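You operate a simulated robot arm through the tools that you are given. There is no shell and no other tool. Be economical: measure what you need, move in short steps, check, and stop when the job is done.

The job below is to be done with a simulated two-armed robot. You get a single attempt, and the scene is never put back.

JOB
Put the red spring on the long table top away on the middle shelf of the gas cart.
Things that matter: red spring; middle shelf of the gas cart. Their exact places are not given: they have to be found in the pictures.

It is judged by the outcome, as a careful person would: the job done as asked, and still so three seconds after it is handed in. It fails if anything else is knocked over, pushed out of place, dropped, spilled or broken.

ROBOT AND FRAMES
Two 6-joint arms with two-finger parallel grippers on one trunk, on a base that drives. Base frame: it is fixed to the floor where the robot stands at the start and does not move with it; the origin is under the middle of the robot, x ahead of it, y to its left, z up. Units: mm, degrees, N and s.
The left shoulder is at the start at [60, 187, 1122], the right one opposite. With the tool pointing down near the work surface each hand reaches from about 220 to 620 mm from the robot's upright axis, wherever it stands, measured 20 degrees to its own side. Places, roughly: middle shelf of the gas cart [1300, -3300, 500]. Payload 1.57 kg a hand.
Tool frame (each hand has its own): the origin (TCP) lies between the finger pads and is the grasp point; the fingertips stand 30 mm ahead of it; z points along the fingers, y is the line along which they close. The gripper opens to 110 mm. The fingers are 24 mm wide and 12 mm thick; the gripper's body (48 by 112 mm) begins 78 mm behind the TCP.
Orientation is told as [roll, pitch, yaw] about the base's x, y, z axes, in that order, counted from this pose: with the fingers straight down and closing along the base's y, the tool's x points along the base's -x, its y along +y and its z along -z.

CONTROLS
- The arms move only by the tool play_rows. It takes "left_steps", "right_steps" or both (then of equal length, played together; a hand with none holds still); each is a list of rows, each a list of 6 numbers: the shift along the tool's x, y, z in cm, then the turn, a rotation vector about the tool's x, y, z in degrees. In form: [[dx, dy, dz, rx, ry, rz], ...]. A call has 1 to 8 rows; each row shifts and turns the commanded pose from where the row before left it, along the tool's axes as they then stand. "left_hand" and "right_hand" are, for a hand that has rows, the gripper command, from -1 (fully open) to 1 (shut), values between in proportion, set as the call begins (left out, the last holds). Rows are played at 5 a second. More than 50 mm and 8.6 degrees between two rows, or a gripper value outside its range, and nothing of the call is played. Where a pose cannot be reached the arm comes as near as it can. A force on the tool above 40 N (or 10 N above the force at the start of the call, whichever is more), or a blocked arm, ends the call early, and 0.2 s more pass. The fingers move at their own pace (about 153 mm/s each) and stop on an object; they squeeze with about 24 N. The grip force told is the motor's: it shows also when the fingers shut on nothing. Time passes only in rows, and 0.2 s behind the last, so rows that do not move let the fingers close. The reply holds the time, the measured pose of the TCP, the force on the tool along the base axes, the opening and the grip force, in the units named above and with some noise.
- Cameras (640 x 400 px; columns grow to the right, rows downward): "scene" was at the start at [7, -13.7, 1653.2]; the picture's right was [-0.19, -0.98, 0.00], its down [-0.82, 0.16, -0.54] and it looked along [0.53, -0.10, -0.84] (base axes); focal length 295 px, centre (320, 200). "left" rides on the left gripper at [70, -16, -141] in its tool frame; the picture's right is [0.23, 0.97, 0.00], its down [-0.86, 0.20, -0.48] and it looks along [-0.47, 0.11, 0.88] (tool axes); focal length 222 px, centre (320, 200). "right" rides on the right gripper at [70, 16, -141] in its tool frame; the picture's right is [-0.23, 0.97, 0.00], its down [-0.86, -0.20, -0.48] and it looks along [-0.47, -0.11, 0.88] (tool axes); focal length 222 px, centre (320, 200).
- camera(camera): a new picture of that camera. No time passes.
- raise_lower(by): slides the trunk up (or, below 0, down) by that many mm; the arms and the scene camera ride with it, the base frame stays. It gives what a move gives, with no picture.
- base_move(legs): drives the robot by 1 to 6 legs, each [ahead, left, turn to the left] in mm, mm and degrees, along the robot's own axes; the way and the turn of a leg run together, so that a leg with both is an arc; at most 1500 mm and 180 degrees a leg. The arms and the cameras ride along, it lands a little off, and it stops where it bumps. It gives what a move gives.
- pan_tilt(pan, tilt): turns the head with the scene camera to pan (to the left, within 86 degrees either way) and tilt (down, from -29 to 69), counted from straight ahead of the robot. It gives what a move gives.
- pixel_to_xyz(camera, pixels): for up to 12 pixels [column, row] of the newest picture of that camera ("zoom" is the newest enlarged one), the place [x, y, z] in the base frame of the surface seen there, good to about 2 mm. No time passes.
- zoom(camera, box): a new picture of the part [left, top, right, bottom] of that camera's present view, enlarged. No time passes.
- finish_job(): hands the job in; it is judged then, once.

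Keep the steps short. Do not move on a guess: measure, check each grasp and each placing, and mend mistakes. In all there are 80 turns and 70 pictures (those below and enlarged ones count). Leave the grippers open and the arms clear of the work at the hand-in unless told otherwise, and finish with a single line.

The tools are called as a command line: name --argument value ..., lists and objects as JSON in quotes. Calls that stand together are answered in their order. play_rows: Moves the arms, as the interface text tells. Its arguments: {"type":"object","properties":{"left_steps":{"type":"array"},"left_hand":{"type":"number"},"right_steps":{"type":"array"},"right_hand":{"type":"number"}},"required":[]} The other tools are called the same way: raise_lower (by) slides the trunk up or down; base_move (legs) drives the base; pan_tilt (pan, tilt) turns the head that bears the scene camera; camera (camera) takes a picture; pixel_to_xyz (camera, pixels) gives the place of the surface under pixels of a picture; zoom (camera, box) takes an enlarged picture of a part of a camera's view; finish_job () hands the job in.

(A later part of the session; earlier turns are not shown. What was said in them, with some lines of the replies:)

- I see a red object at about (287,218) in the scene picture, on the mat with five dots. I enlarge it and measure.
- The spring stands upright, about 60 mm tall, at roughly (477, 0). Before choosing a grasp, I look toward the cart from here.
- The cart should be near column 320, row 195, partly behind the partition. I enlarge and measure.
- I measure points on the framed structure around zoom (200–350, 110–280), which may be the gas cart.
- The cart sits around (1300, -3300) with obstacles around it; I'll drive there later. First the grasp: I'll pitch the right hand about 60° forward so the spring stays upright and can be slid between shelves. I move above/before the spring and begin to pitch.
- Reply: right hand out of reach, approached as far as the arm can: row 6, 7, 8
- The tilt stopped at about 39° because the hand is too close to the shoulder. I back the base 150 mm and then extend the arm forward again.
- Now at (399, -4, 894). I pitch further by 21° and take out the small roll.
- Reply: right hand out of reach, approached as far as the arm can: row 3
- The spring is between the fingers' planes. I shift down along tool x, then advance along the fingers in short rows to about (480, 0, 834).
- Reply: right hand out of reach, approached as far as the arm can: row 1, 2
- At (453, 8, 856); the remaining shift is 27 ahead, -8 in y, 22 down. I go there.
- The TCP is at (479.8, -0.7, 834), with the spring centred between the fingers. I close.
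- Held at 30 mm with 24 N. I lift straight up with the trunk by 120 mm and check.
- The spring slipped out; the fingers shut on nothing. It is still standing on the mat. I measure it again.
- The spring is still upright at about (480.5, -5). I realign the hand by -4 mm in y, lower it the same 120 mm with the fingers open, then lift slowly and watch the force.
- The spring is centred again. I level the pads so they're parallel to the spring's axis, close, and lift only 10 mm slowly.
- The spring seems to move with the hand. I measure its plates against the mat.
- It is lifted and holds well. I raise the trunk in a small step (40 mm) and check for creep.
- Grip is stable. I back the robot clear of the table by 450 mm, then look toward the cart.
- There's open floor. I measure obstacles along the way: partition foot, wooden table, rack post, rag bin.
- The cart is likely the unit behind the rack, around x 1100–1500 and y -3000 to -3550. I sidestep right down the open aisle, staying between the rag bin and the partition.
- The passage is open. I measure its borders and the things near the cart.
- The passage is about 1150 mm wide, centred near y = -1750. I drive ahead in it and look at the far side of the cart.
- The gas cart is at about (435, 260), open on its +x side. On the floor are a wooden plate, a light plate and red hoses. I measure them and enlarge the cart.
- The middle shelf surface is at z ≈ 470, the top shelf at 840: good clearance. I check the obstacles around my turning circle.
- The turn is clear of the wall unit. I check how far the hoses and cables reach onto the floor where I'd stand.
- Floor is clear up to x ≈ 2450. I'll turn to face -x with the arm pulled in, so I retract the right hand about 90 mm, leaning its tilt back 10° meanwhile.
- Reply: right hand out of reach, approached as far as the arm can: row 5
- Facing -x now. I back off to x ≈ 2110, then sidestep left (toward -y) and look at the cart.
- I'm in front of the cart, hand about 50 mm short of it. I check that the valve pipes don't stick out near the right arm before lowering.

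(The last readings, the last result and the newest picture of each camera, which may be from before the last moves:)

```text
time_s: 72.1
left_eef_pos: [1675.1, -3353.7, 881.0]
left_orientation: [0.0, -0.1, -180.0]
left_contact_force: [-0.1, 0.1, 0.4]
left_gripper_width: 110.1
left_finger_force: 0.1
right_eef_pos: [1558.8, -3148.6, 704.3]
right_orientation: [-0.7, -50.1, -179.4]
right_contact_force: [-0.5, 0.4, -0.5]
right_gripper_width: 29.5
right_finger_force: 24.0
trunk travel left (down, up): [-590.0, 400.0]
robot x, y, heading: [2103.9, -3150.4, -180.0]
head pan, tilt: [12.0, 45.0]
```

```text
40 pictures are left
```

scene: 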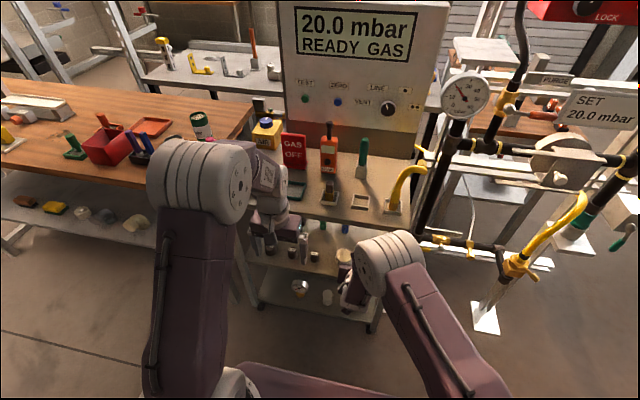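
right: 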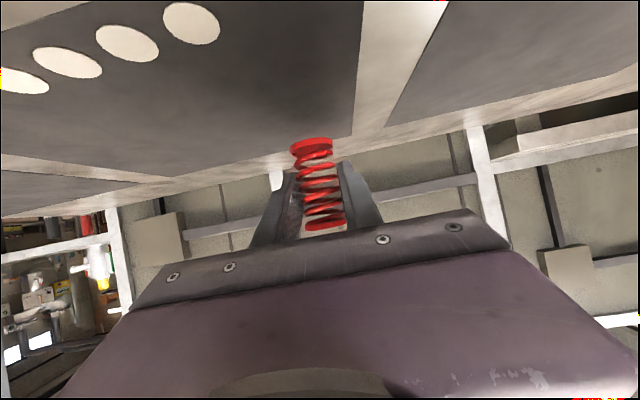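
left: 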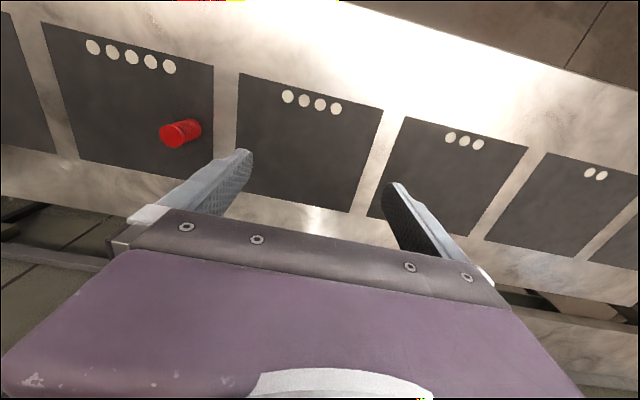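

All clear. I lower another 170 mm so the camera can look between the shelves.

raise_lower --by -170

pan_tilt --pan 10 --tilt 48

camera --camera "scene"

camera --camera "right"

camera --camera "left"

```text
time_s: 74.1
left_eef_pos: [1674.1, -3354.5, 711.0]
left_orientation: [-0.1, 0.0, -180.1]
left_contact_force: [-0.6, 0.4, 0.2]
left_gripper_width: 110.0
left_finger_force: 0.2
right_eef_pos: [1558.8, -3148.3, 535.1]
right_orientation: [-0.8, -50.1, -179.5]
right_contact_force: [-0.2, -0.6, -0.3]
right_gripper_width: 29.8
right_finger_force: 24.2
trunk travel left (down, up): [-420.0, 570.0]
robot x, y, heading: [2103.4, -3143.3, -179.6]
head pan, tilt: [12.0, 45.0]
```

```text
time_s: 74.7
left_eef_pos: [1675.6, -3355.3, 710.9]
left_orientation: [0.0, 0.0, -179.9]
left_contact_force: [0.9, 0.5, 0.0]
left_gripper_width: 110.0
left_finger_force: 0.1
right_eef_pos: [1558.2, -3148.8, 534.0]
right_orientation: [-0.7, -50.0, -179.4]
right_contact_force: [-0.5, 0.4, -0.8]
right_gripper_width: 29.4
right_finger_force: 24.2
trunk travel left (down, up): [-420.0, 570.0]
robot x, y, heading: [2105.0, -3144.8, -180.0]
head pan, tilt: [10.0, 48.0]
```

```text
39 pictures are left
```

scene: 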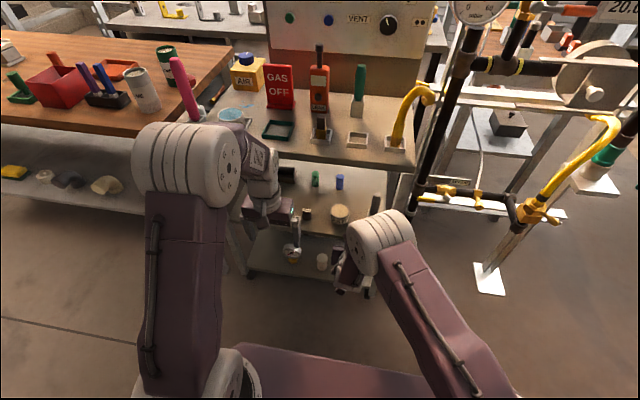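

```text
38 pictures are left
```

right: 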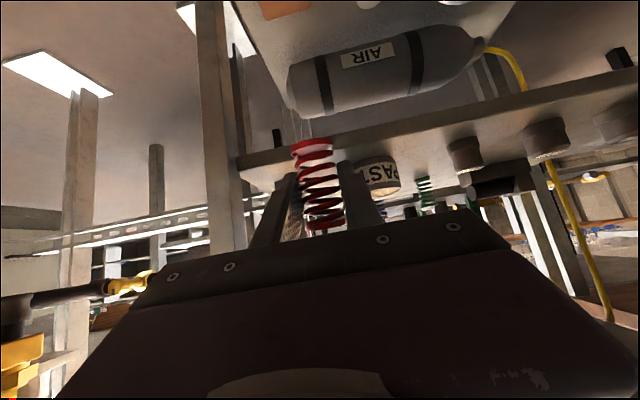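

```text
37 pictures are left
```

left: 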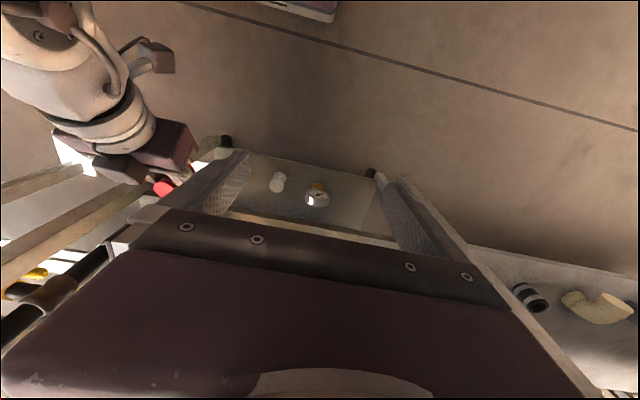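

I enlarge the middle shelf region to find a free spot.

zoom --camera "scene" --box '[230, 150, 422, 270]'

pixel_to_xyz --camera "zoom" --pixels '[[250, 190], [280, 90], [365, 110], [370, 215], [490, 190], [320, 180], [420, 150], [430, 260], [310, 245], [200, 70], [280, 265], [340, 160]]'

```text
3.33 times, centred on (326, 210) of scene
```

zoom: 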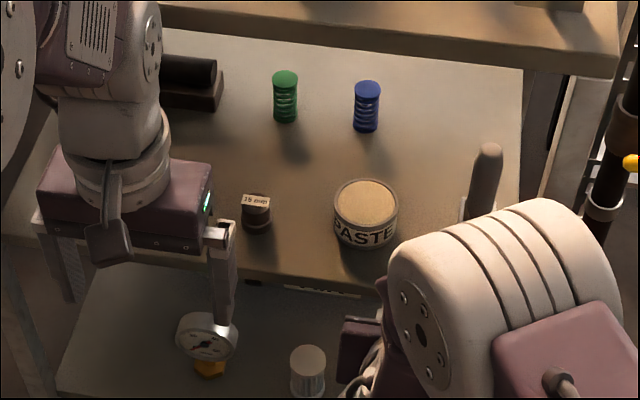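

```text
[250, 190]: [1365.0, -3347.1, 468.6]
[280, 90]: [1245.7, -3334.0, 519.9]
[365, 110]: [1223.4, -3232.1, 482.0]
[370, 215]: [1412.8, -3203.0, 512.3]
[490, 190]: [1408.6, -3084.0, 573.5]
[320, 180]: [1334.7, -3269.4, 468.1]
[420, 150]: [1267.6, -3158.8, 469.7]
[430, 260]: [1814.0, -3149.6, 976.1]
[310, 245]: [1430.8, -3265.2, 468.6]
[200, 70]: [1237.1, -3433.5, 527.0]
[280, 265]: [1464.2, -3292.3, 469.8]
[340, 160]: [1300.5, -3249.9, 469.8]
```

Free spots exist, but the area at the left (y ≈ -3400 to -3540) is hidden by the left hand. I sidestep 250 mm left and look again.

base_move --legs '[[0, 270, 0]]'

pan_tilt --pan 0 --tilt 48

camera --camera "scene"

```text
time_s: 76.6
left_eef_pos: [1674.9, -3626.0, 710.7]
left_orientation: [0.0, 0.0, -179.8]
left_contact_force: [-0.4, -0.6, 0.1]
left_gripper_width: 109.8
left_finger_force: 0.0
right_eef_pos: [1558.7, -3420.7, 535.3]
right_orientation: [-0.9, -50.1, -179.2]
right_contact_force: [0.4, -0.6, -0.1]
right_gripper_width: 29.6
right_finger_force: 23.8
trunk travel left (down, up): [-420.0, 570.0]
robot x, y, heading: [2105.2, -3415.4, -179.9]
head pan, tilt: [10.0, 48.0]
```

```text
time_s: 77.3
left_eef_pos: [1675.5, -3624.9, 711.1]
left_orientation: [0.0, -0.1, -179.8]
left_contact_force: [0.4, -0.3, 0.5]
left_gripper_width: 109.8
left_finger_force: 0.0
right_eef_pos: [1559.8, -3419.2, 535.3]
right_orientation: [-0.7, -50.1, -179.3]
right_contact_force: [0.4, 0.2, 0.1]
right_gripper_width: 29.6
right_finger_force: 24.1
trunk travel left (down, up): [-420.0, 570.0]
robot x, y, heading: [2105.7, -3418.5, -180.0]
head pan, tilt: [0.0, 48.0]
```

```text
35 pictures are left
```

scene: 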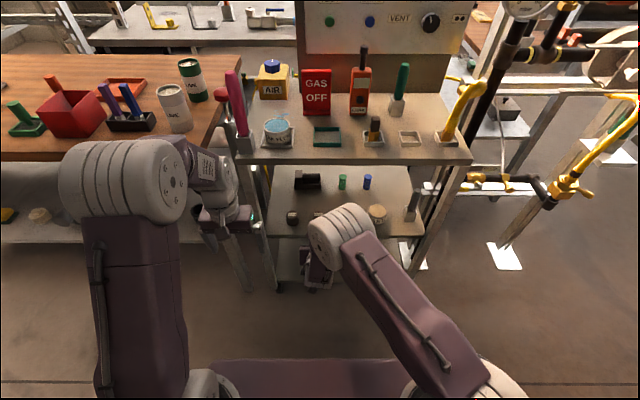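

zoom --camera "scene" --box '[250, 160, 442, 280]'

pixel_to_xyz --camera "zoom" --pixels '[[110, 180], [75, 235], [145, 195], [145, 170], [190, 90], [130, 75], [85, 130], [70, 170], [110, 245], [190, 150], [420, 180], [170, 130]]'

camera --camera "right"

```text
3.33 times, centred on (346, 220) of scene
```

zoom: 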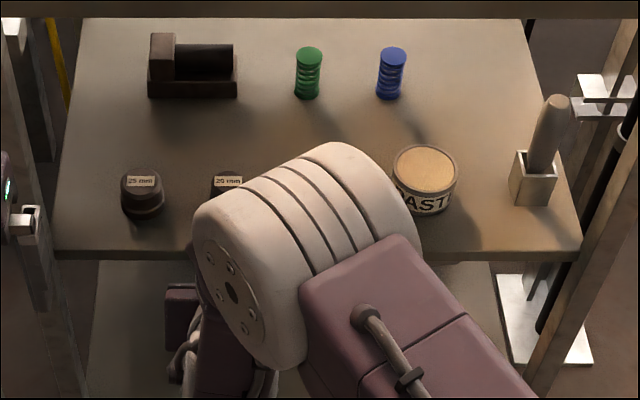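

```text
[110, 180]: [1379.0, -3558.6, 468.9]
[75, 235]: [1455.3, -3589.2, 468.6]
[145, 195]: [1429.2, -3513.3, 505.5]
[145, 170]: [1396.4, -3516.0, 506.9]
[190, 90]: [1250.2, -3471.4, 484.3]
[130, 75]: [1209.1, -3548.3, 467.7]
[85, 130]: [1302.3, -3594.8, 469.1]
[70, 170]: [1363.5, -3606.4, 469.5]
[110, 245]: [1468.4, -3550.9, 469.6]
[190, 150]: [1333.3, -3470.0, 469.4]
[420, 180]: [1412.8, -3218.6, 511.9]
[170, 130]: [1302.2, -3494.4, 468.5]
```

```text
33 pictures are left
```

right: 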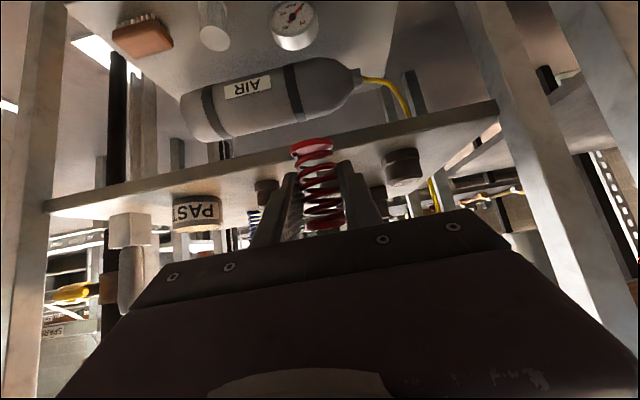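

Items: three short cylinders in a front row (y ≈ -3514, -3425, -3340), a paste tin (y ≈ -3205), and two springs at the back. A good free spot is about (1330, -3278), behind the front row, beside the springs. I raise 45 mm so I pass over the 40 mm-high items, align to y ≈ -3278, and pull the left hand in a little.

raise_lower --by 45

base_move --legs '[[0, -142, 0]]'

play_rows --left_steps '[[4, 0, 0, 0, 0, 0], [4, 0, 0, 0, 0, 0]]'

camera --camera "scene"

pixel_to_xyz --camera "scene" --pixels '[[300, 366], [250, 366], [380, 366]]'

```text
time_s: 78.2
left_eef_pos: [1675.8, -3624.5, 755.3]
left_orientation: [0.0, 0.1, -179.8]
left_contact_force: [0.1, -0.5, 0.2]
left_gripper_width: 109.9
left_finger_force: 0.0
right_eef_pos: [1559.6, -3420.2, 581.1]
right_orientation: [-0.7, -50.1, -179.4]
right_contact_force: [1.2, 0.5, -1.2]
right_gripper_width: 29.6
right_finger_force: 24.0
trunk travel left (down, up): [-465.0, 525.0]
robot x, y, heading: [2105.2, -3414.8, -180.0]
head pan, tilt: [0.0, 48.0]
```

```text
time_s: 79.5
left_eef_pos: [1675.6, -3481.0, 755.6]
left_orientation: [0.1, -0.1, -179.9]
left_contact_force: [-0.1, 0.3, -0.1]
left_gripper_width: 109.8
left_finger_force: 0.0
right_eef_pos: [1558.1, -3276.9, 579.3]
right_orientation: [-0.6, -50.1, -179.3]
right_contact_force: [0.3, 0.7, -1.3]
right_gripper_width: 29.4
right_finger_force: 23.5
trunk travel left (down, up): [-465.0, 525.0]
robot x, y, heading: [2105.4, -3274.4, -179.6]
head pan, tilt: [0.0, 48.0]
```

```text
time_s: 80.1
left_eef_pos: [1756.4, -3482.7, 755.7]
left_orientation: [0.1, 0.0, -179.9]
left_contact_force: [0.6, -0.2, -0.4]
left_gripper_width: 110.2
left_finger_force: 0.1
right_eef_pos: [1558.4, -3277.1, 581.2]
right_orientation: [-0.7, -50.1, -179.2]
right_contact_force: [-0.5, -0.4, -0.1]
right_gripper_width: 29.6
right_finger_force: 24.2
trunk travel left (down, up): [-465.0, 525.0]
robot x, y, heading: [2103.8, -3275.7, -179.7]
head pan, tilt: [0.0, 48.0]
```

```text
32 pictures are left
```

scene: 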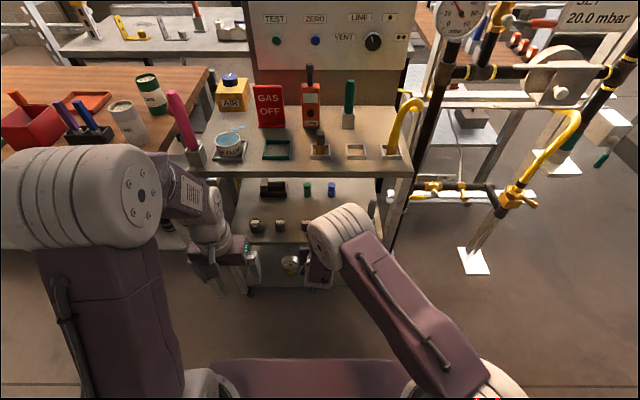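

```text
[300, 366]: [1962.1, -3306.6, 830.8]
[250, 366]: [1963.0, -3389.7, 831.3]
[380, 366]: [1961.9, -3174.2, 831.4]
```

The robot's deck front is at x ≈ 1962, so there's room to drive forward. I extend the hand 70 mm and restore the 60° tilt so the spring is upright.

play_rows --right_steps '[[-1.5, 0, 1.8, 0, 0, 0], [-1.5, 0, 1.8, 0, 0, 0], [-1.5, 0, 1.8, 0, 0, 0], [0, 0, 0, 0, -5, 0], [0, 0, 0, 0, -5, 0]]'

camera --camera "right"

```text
time_s: 81.3
left_eef_pos: [1754.8, -3483.5, 755.5]
left_orientation: [0.0, 0.0, -179.8]
left_contact_force: [1.1, 0.3, 0.2]
left_gripper_width: 109.8
left_finger_force: 0.1
right_eef_pos: [1488.5, -3277.1, 580.3]
right_orientation: [-0.9, -60.2, -179.1]
right_contact_force: [-0.9, -0.6, -0.9]
right_gripper_width: 29.9
right_finger_force: 23.8
trunk travel left (down, up): [-465.0, 525.0]
robot x, y, heading: [2104.5, -3271.4, -179.7]
head pan, tilt: [0.0, 48.0]
```

```text
31 pictures are left
```

right: 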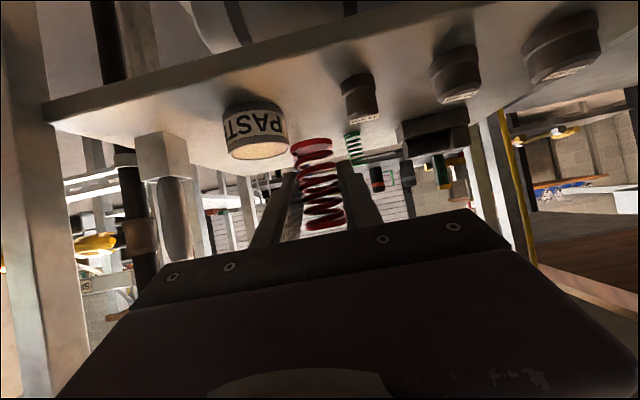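

The spring is lined up with the gap between the paste tin and the nearest cylinder. I measure those.

pixel_to_xyz --camera "right" --pixels '[[260, 150], [284, 125], [283, 150], [345, 98], [362, 118], [376, 95], [354, 145], [255, 130], [360, 75], [460, 95]]'

zoom --camera "right" --box '[220, 60, 412, 180]'

```text
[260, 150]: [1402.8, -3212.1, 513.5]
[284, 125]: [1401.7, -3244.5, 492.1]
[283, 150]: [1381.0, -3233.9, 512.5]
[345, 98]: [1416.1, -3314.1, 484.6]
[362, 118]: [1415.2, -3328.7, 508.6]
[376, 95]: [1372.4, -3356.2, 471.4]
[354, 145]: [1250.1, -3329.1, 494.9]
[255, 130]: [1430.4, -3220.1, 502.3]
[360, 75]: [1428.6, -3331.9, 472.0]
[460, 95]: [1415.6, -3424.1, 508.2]
```

```text
3.33 times, centred on (316, 120) of right
```

zoom: 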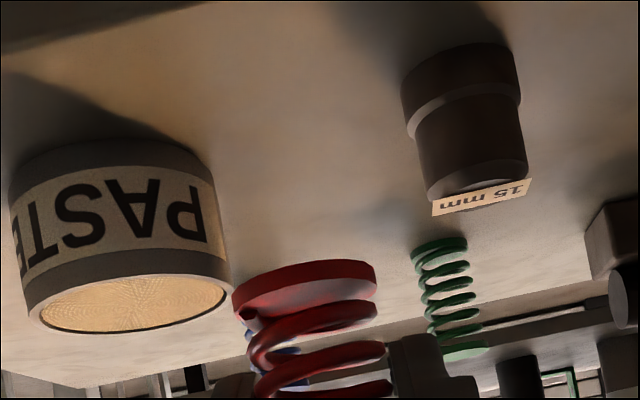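

Gap runs from y -3313 to -3245, and the spring bottom is 30 mm above the items. I drive forward 155 mm.

base_move --legs '[[155, 0, 0]]'

camera --camera "scene"

camera --camera "right"

```text
time_s: 82.7
left_eef_pos: [1600.5, -3482.9, 755.1]
left_orientation: [0.0, 0.0, -179.8]
left_contact_force: [0.7, -0.2, -0.8]
left_gripper_width: 109.8
left_finger_force: 0.1
right_eef_pos: [1333.4, -3277.7, 578.7]
right_orientation: [-0.9, -60.1, -179.1]
right_contact_force: [0.2, -0.9, -0.3]
right_gripper_width: 29.7
right_finger_force: 23.9
trunk travel left (down, up): [-465.0, 525.0]
robot x, y, heading: [1951.1, -3273.4, -180.0]
head pan, tilt: [0.0, 48.0]
```

```text
29 pictures are left
```

scene: 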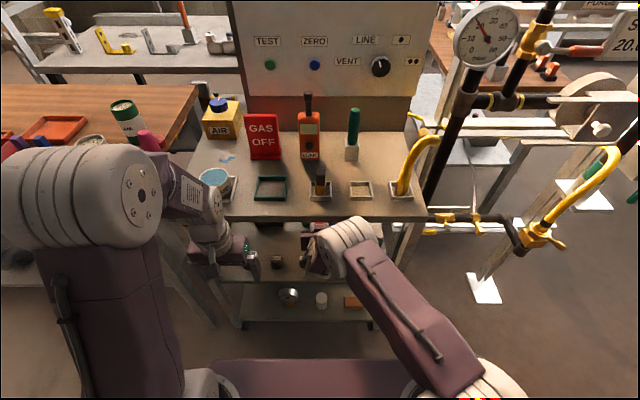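

```text
28 pictures are left
```

right: 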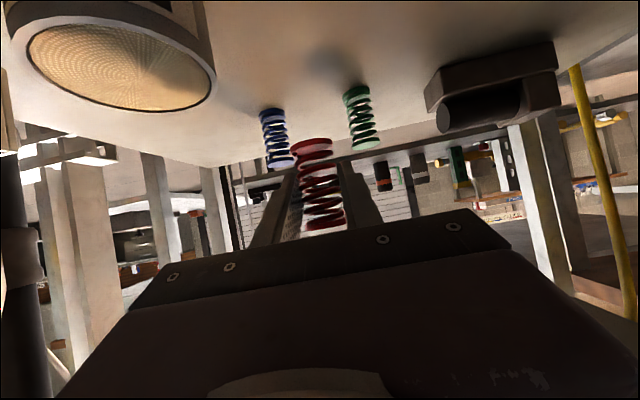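

The hand is over the free spot. Before lowering I check the elbow's clearance to the top shelf edge.

pixel_to_xyz --camera "scene" --pixels '[[345, 220], [325, 232], [360, 222], [310, 245], [318, 270], [340, 250], [305, 262]]'

zoom --camera "scene" --box '[230, 190, 422, 310]'

```text
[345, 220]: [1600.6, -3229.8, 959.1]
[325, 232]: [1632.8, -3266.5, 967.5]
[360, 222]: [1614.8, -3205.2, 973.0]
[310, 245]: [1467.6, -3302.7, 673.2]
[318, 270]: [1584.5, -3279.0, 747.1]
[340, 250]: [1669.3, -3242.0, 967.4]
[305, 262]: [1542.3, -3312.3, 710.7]
```

```text
3.33 times, centred on (326, 250) of scene
```

zoom: 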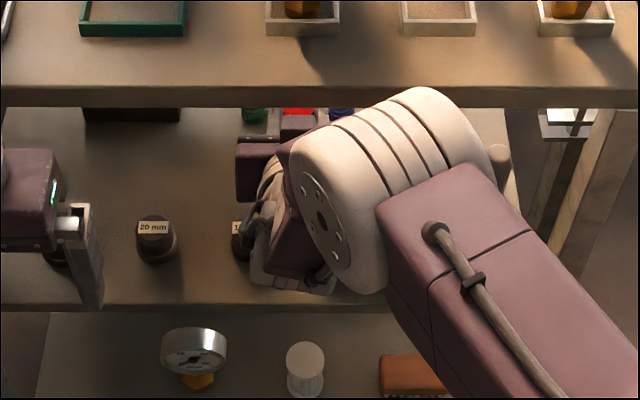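

The elbow is 120 mm clear of the shelf edge. I lower 45 mm first and check.

raise_lower --by -45

camera --camera "right"

zoom --camera "scene" --box '[230, 170, 422, 290]'

```text
time_s: 83.6
left_eef_pos: [1602.3, -3483.5, 709.7]
left_orientation: [0.0, 0.1, -179.9]
left_contact_force: [-0.7, -0.3, -0.7]
left_gripper_width: 110.0
left_finger_force: 0.1
right_eef_pos: [1333.5, -3277.9, 534.1]
right_orientation: [-0.9, -60.1, -179.0]
right_contact_force: [0.5, 0.5, -0.1]
right_gripper_width: 29.4
right_finger_force: 24.2
trunk travel left (down, up): [-420.0, 570.0]
robot x, y, heading: [1952.9, -3271.6, -179.8]
head pan, tilt: [0.0, 48.0]
```

```text
26 pictures are left
```

right: 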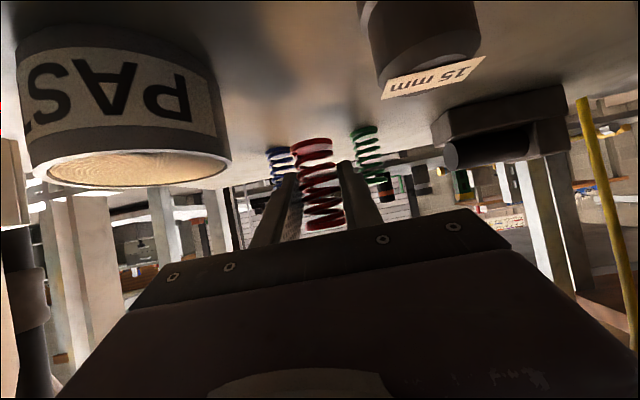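

```text
3.33 times, centred on (326, 230) of scene
```

zoom: 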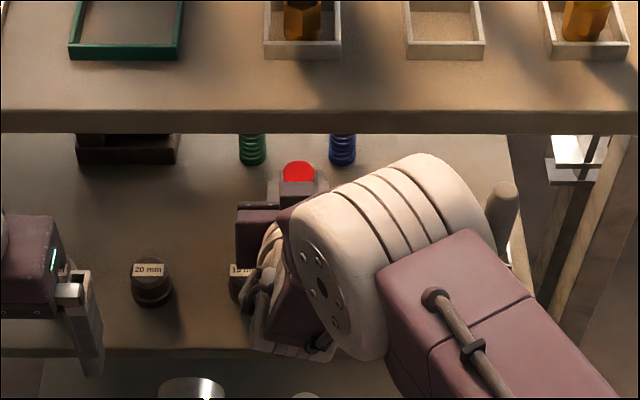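

The spring's bottom is about 28 mm above the shelf. I lower the rest with force-guarded arm rows, 24 mm first.

play_rows --right_steps '[[0.42, 0, 0.24, 0, 0, 0], [0.42, 0, 0.24, 0, 0, 0], [0.42, 0, 0.24, 0, 0, 0], [0.42, 0, 0.24, 0, 0, 0], [0.42, 0, 0.24, 0, 0, 0]]'

camera --camera "right"

pixel_to_xyz --camera "right" --pixels '[[312, 143], [312, 149], [312, 138], [312, 128]]'

```text
time_s: 84.8
left_eef_pos: [1601.8, -3483.6, 710.1]
left_orientation: [0.0, 0.0, -179.8]
left_contact_force: [0.7, -0.1, 0.2]
left_gripper_width: 110.0
left_finger_force: 0.0
right_eef_pos: [1333.5, -3277.5, 509.3]
right_orientation: [-1.0, -60.0, -179.0]
right_contact_force: [-0.8, 0.4, -0.4]
right_gripper_width: 29.7
right_finger_force: 24.3
trunk travel left (down, up): [-420.0, 570.0]
robot x, y, heading: [1949.2, -3273.8, -179.6]
head pan, tilt: [0.0, 48.0]
```

```text
24 pictures are left
```

right: 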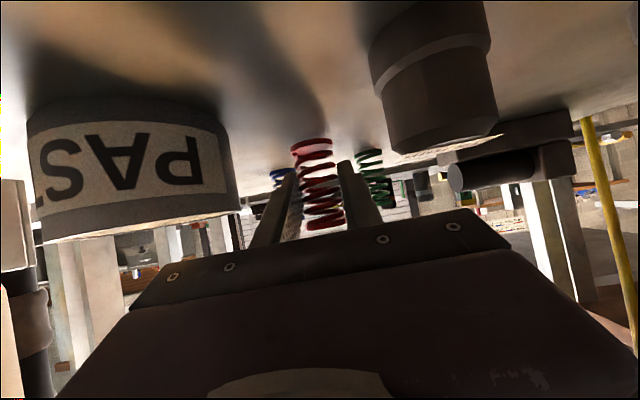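

```text
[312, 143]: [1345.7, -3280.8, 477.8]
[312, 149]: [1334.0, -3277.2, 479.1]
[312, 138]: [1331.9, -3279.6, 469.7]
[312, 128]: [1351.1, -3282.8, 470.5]
```

The spring's bottom is about 3 mm above the shelf. I lower in 1 mm rows until it touches.

play_rows --right_steps '[[0.09, 0, 0.05, 0, 0, 0], [0.09, 0, 0.05, 0, 0, 0], [0.09, 0, 0.05, 0, 0, 0], [0, 0, 0, 0, 0, 0]]'

zoom --camera "right" --box '[256, 110, 384, 190]'

pixel_to_xyz --camera "zoom" --pixels '[[280, 160], [280, 175], [280, 150], [280, 140], [280, 120]]'

```text
time_s: 85.8
left_eef_pos: [1601.2, -3482.6, 709.3]
left_orientation: [0.1, 0.0, -179.9]
left_contact_force: [0.1, 0.5, -0.5]
left_gripper_width: 110.0
left_finger_force: 0.0
right_eef_pos: [1332.0, -3278.1, 507.8]
right_orientation: [-1.0, -60.0, -179.0]
right_contact_force: [-0.2, 0.3, -0.8]
right_gripper_width: 29.8
right_finger_force: 24.5
trunk travel left (down, up): [-420.0, 570.0]
robot x, y, heading: [1950.6, -3274.4, -180.0]
head pan, tilt: [0.0, 48.0]
```

```text
5.00 times, centred on (320, 150) of right
```

zoom: 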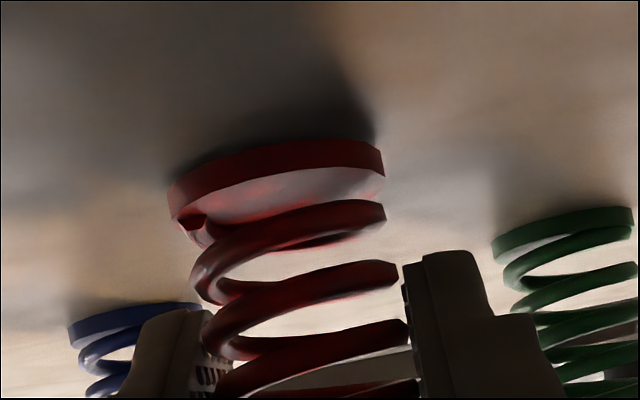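

```text
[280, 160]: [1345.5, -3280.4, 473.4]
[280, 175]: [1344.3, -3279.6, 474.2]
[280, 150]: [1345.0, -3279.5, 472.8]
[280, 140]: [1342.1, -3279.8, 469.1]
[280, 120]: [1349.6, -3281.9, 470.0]
```

Nearly down; about 1–2 mm remain. Two more 1 mm rows.

play_rows --right_steps '[[0.09, 0, 0.05, 0, 0, 0], [0.09, 0, 0.05, 0, 0, 0], [0.04, 0, 0.03, 0, 0, 0], [0, 0, 0, 0, 0, 0]]'

zoom --camera "right" --box '[256, 110, 384, 190]'

```text
time_s: 86.8
left_eef_pos: [1602.8, -3483.7, 711.5]
left_orientation: [0.0, 0.0, -179.8]
left_contact_force: [0.4, -0.1, 0.4]
left_gripper_width: 110.1
left_finger_force: 0.1
right_eef_pos: [1334.2, -3277.5, 505.7]
right_orientation: [-0.8, -60.2, -179.1]
right_contact_force: [-0.3, 0.2, 7.3]
right_gripper_width: 29.6
right_finger_force: 24.3
trunk travel left (down, up): [-420.0, 570.0]
robot x, y, heading: [1950.9, -3273.7, -179.8]
head pan, tilt: [0.0, 48.0]
```

```text
5.00 times, centred on (320, 150) of right
```

zoom: 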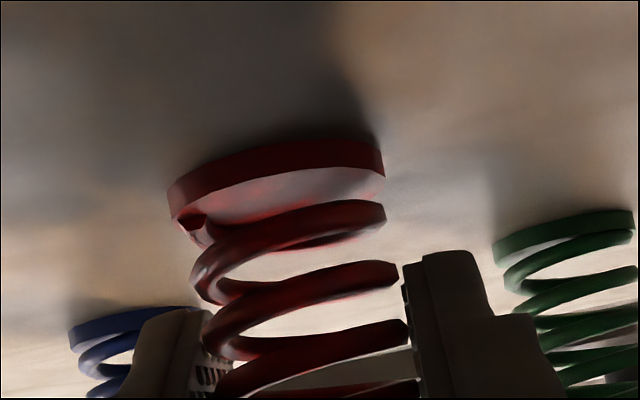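

Touchdown: 7 N upward. I open the fingers partly (about 60 mm) and check.

play_rows --right_steps '[[0, 0, 0, 0, 0, 0], [0, 0, 0, 0, 0, 0], [0, 0, 0, 0, 0, 0]]' --right_hand -0.09

camera --camera "right"

```text
time_s: 87.6
left_eef_pos: [1600.2, -3483.9, 710.3]
left_orientation: [0.1, -0.1, -179.8]
left_contact_force: [-0.7, -0.2, 0.1]
left_gripper_width: 110.1
left_finger_force: 0.1
right_eef_pos: [1332.7, -3277.9, 505.4]
right_orientation: [-1.0, -60.2, -179.1]
right_contact_force: [-0.8, 0.3, 0.3]
right_gripper_width: 60.0
right_finger_force: 0.2
trunk travel left (down, up): [-420.0, 570.0]
robot x, y, heading: [1956.4, -3275.5, -179.6]
head pan, tilt: [0.0, 48.0]
```

```text
21 pictures are left
```

right: 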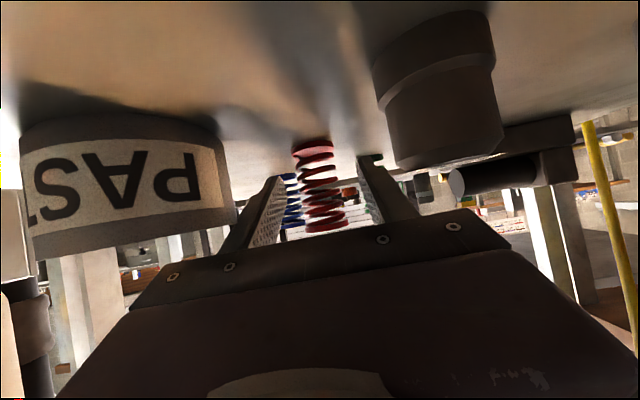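

The spring stands free between the open fingers. I raise straight up 75 mm with the trunk, the reverse of the way down.

raise_lower --by 75

camera --camera "right"

```text
time_s: 88.7
left_eef_pos: [1601.4, -3483.0, 783.3]
left_orientation: [0.0, 0.0, -179.7]
left_contact_force: [-0.4, 0.3, -0.9]
left_gripper_width: 110.0
left_finger_force: 0.3
right_eef_pos: [1333.2, -3277.4, 579.2]
right_orientation: [-1.0, -60.1, -179.1]
right_contact_force: [-0.1, 0.6, 0.9]
right_gripper_width: 59.9
right_finger_force: 0.1
trunk travel left (down, up): [-495.0, 495.0]
robot x, y, heading: [1949.8, -3275.6, -179.8]
head pan, tilt: [0.0, 48.0]
```

```text
20 pictures are left
```

right: 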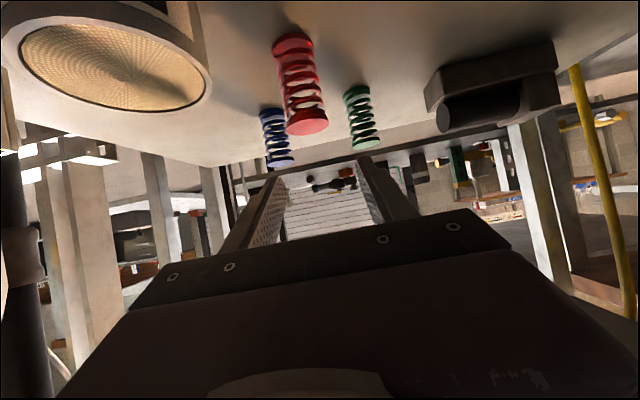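

The spring stands upright on the shelf beside the blue and green ones. I drive straight back 300 mm, open the gripper fully and verify.

base_move --legs '[[-300, 0, 0]]'

play_rows --right_steps '[[0, 0, 0, 0, 0, 0], [0, 0, 0, 0, 0, 0], [0, 0, 0, 0, 0, 0]]' --right_hand -1

camera --camera "scene"

camera --camera "right"

zoom --camera "scene" --box '[220, 130, 412, 250]'

```text
time_s: 90.8
left_eef_pos: [1902.6, -3482.6, 784.6]
left_orientation: [-0.1, 0.0, -179.9]
left_contact_force: [0.1, 0.6, 0.5]
left_gripper_width: 109.9
left_finger_force: 0.0
right_eef_pos: [1634.9, -3276.5, 580.4]
right_orientation: [-1.0, -60.2, -179.0]
right_contact_force: [1.5, -0.1, 0.6]
right_gripper_width: 60.0
right_finger_force: 0.0
trunk travel left (down, up): [-495.0, 495.0]
robot x, y, heading: [2253.3, -3272.5, -179.6]
head pan, tilt: [0.0, 48.0]
```

```text
time_s: 91.6
left_eef_pos: [1901.4, -3482.0, 785.4]
left_orientation: [-0.1, 0.1, -179.8]
left_contact_force: [0.1, 0.0, -0.7]
left_gripper_width: 109.7
left_finger_force: 0.1
right_eef_pos: [1633.6, -3277.1, 580.0]
right_orientation: [-1.0, -60.1, -179.0]
right_contact_force: [-0.1, -0.3, -0.8]
right_gripper_width: 109.8
right_finger_force: 0.0
trunk travel left (down, up): [-495.0, 495.0]
robot x, y, heading: [2247.9, -3275.8, -179.6]
head pan, tilt: [0.0, 48.0]
```

```text
19 pictures are left
```

scene: 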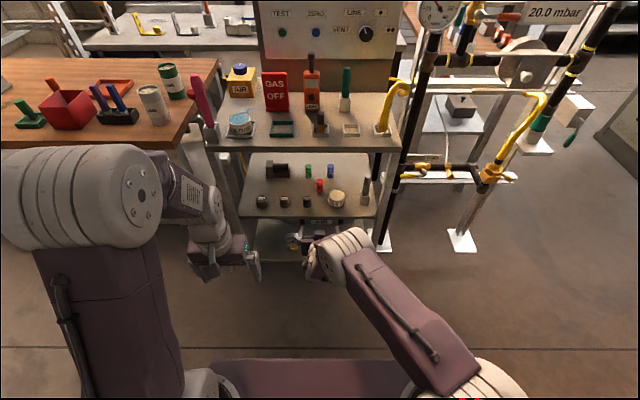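

```text
18 pictures are left
```

right: 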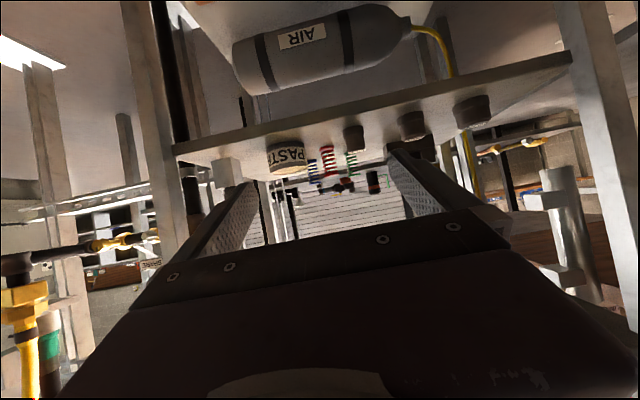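

```text
3.33 times, centred on (316, 190) of scene
```

zoom: 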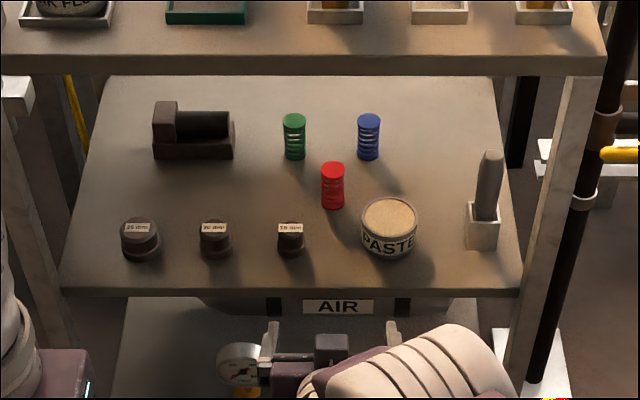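

The red spring is standing upright on the middle shelf, nothing else has moved, the grippers are open and the arms are clear. I hand in.

finish_job

```text
The job is handed in.
```

The red spring is standing upright on the middle shelf of the gas cart, nothing else was disturbed, and the job is handed in.
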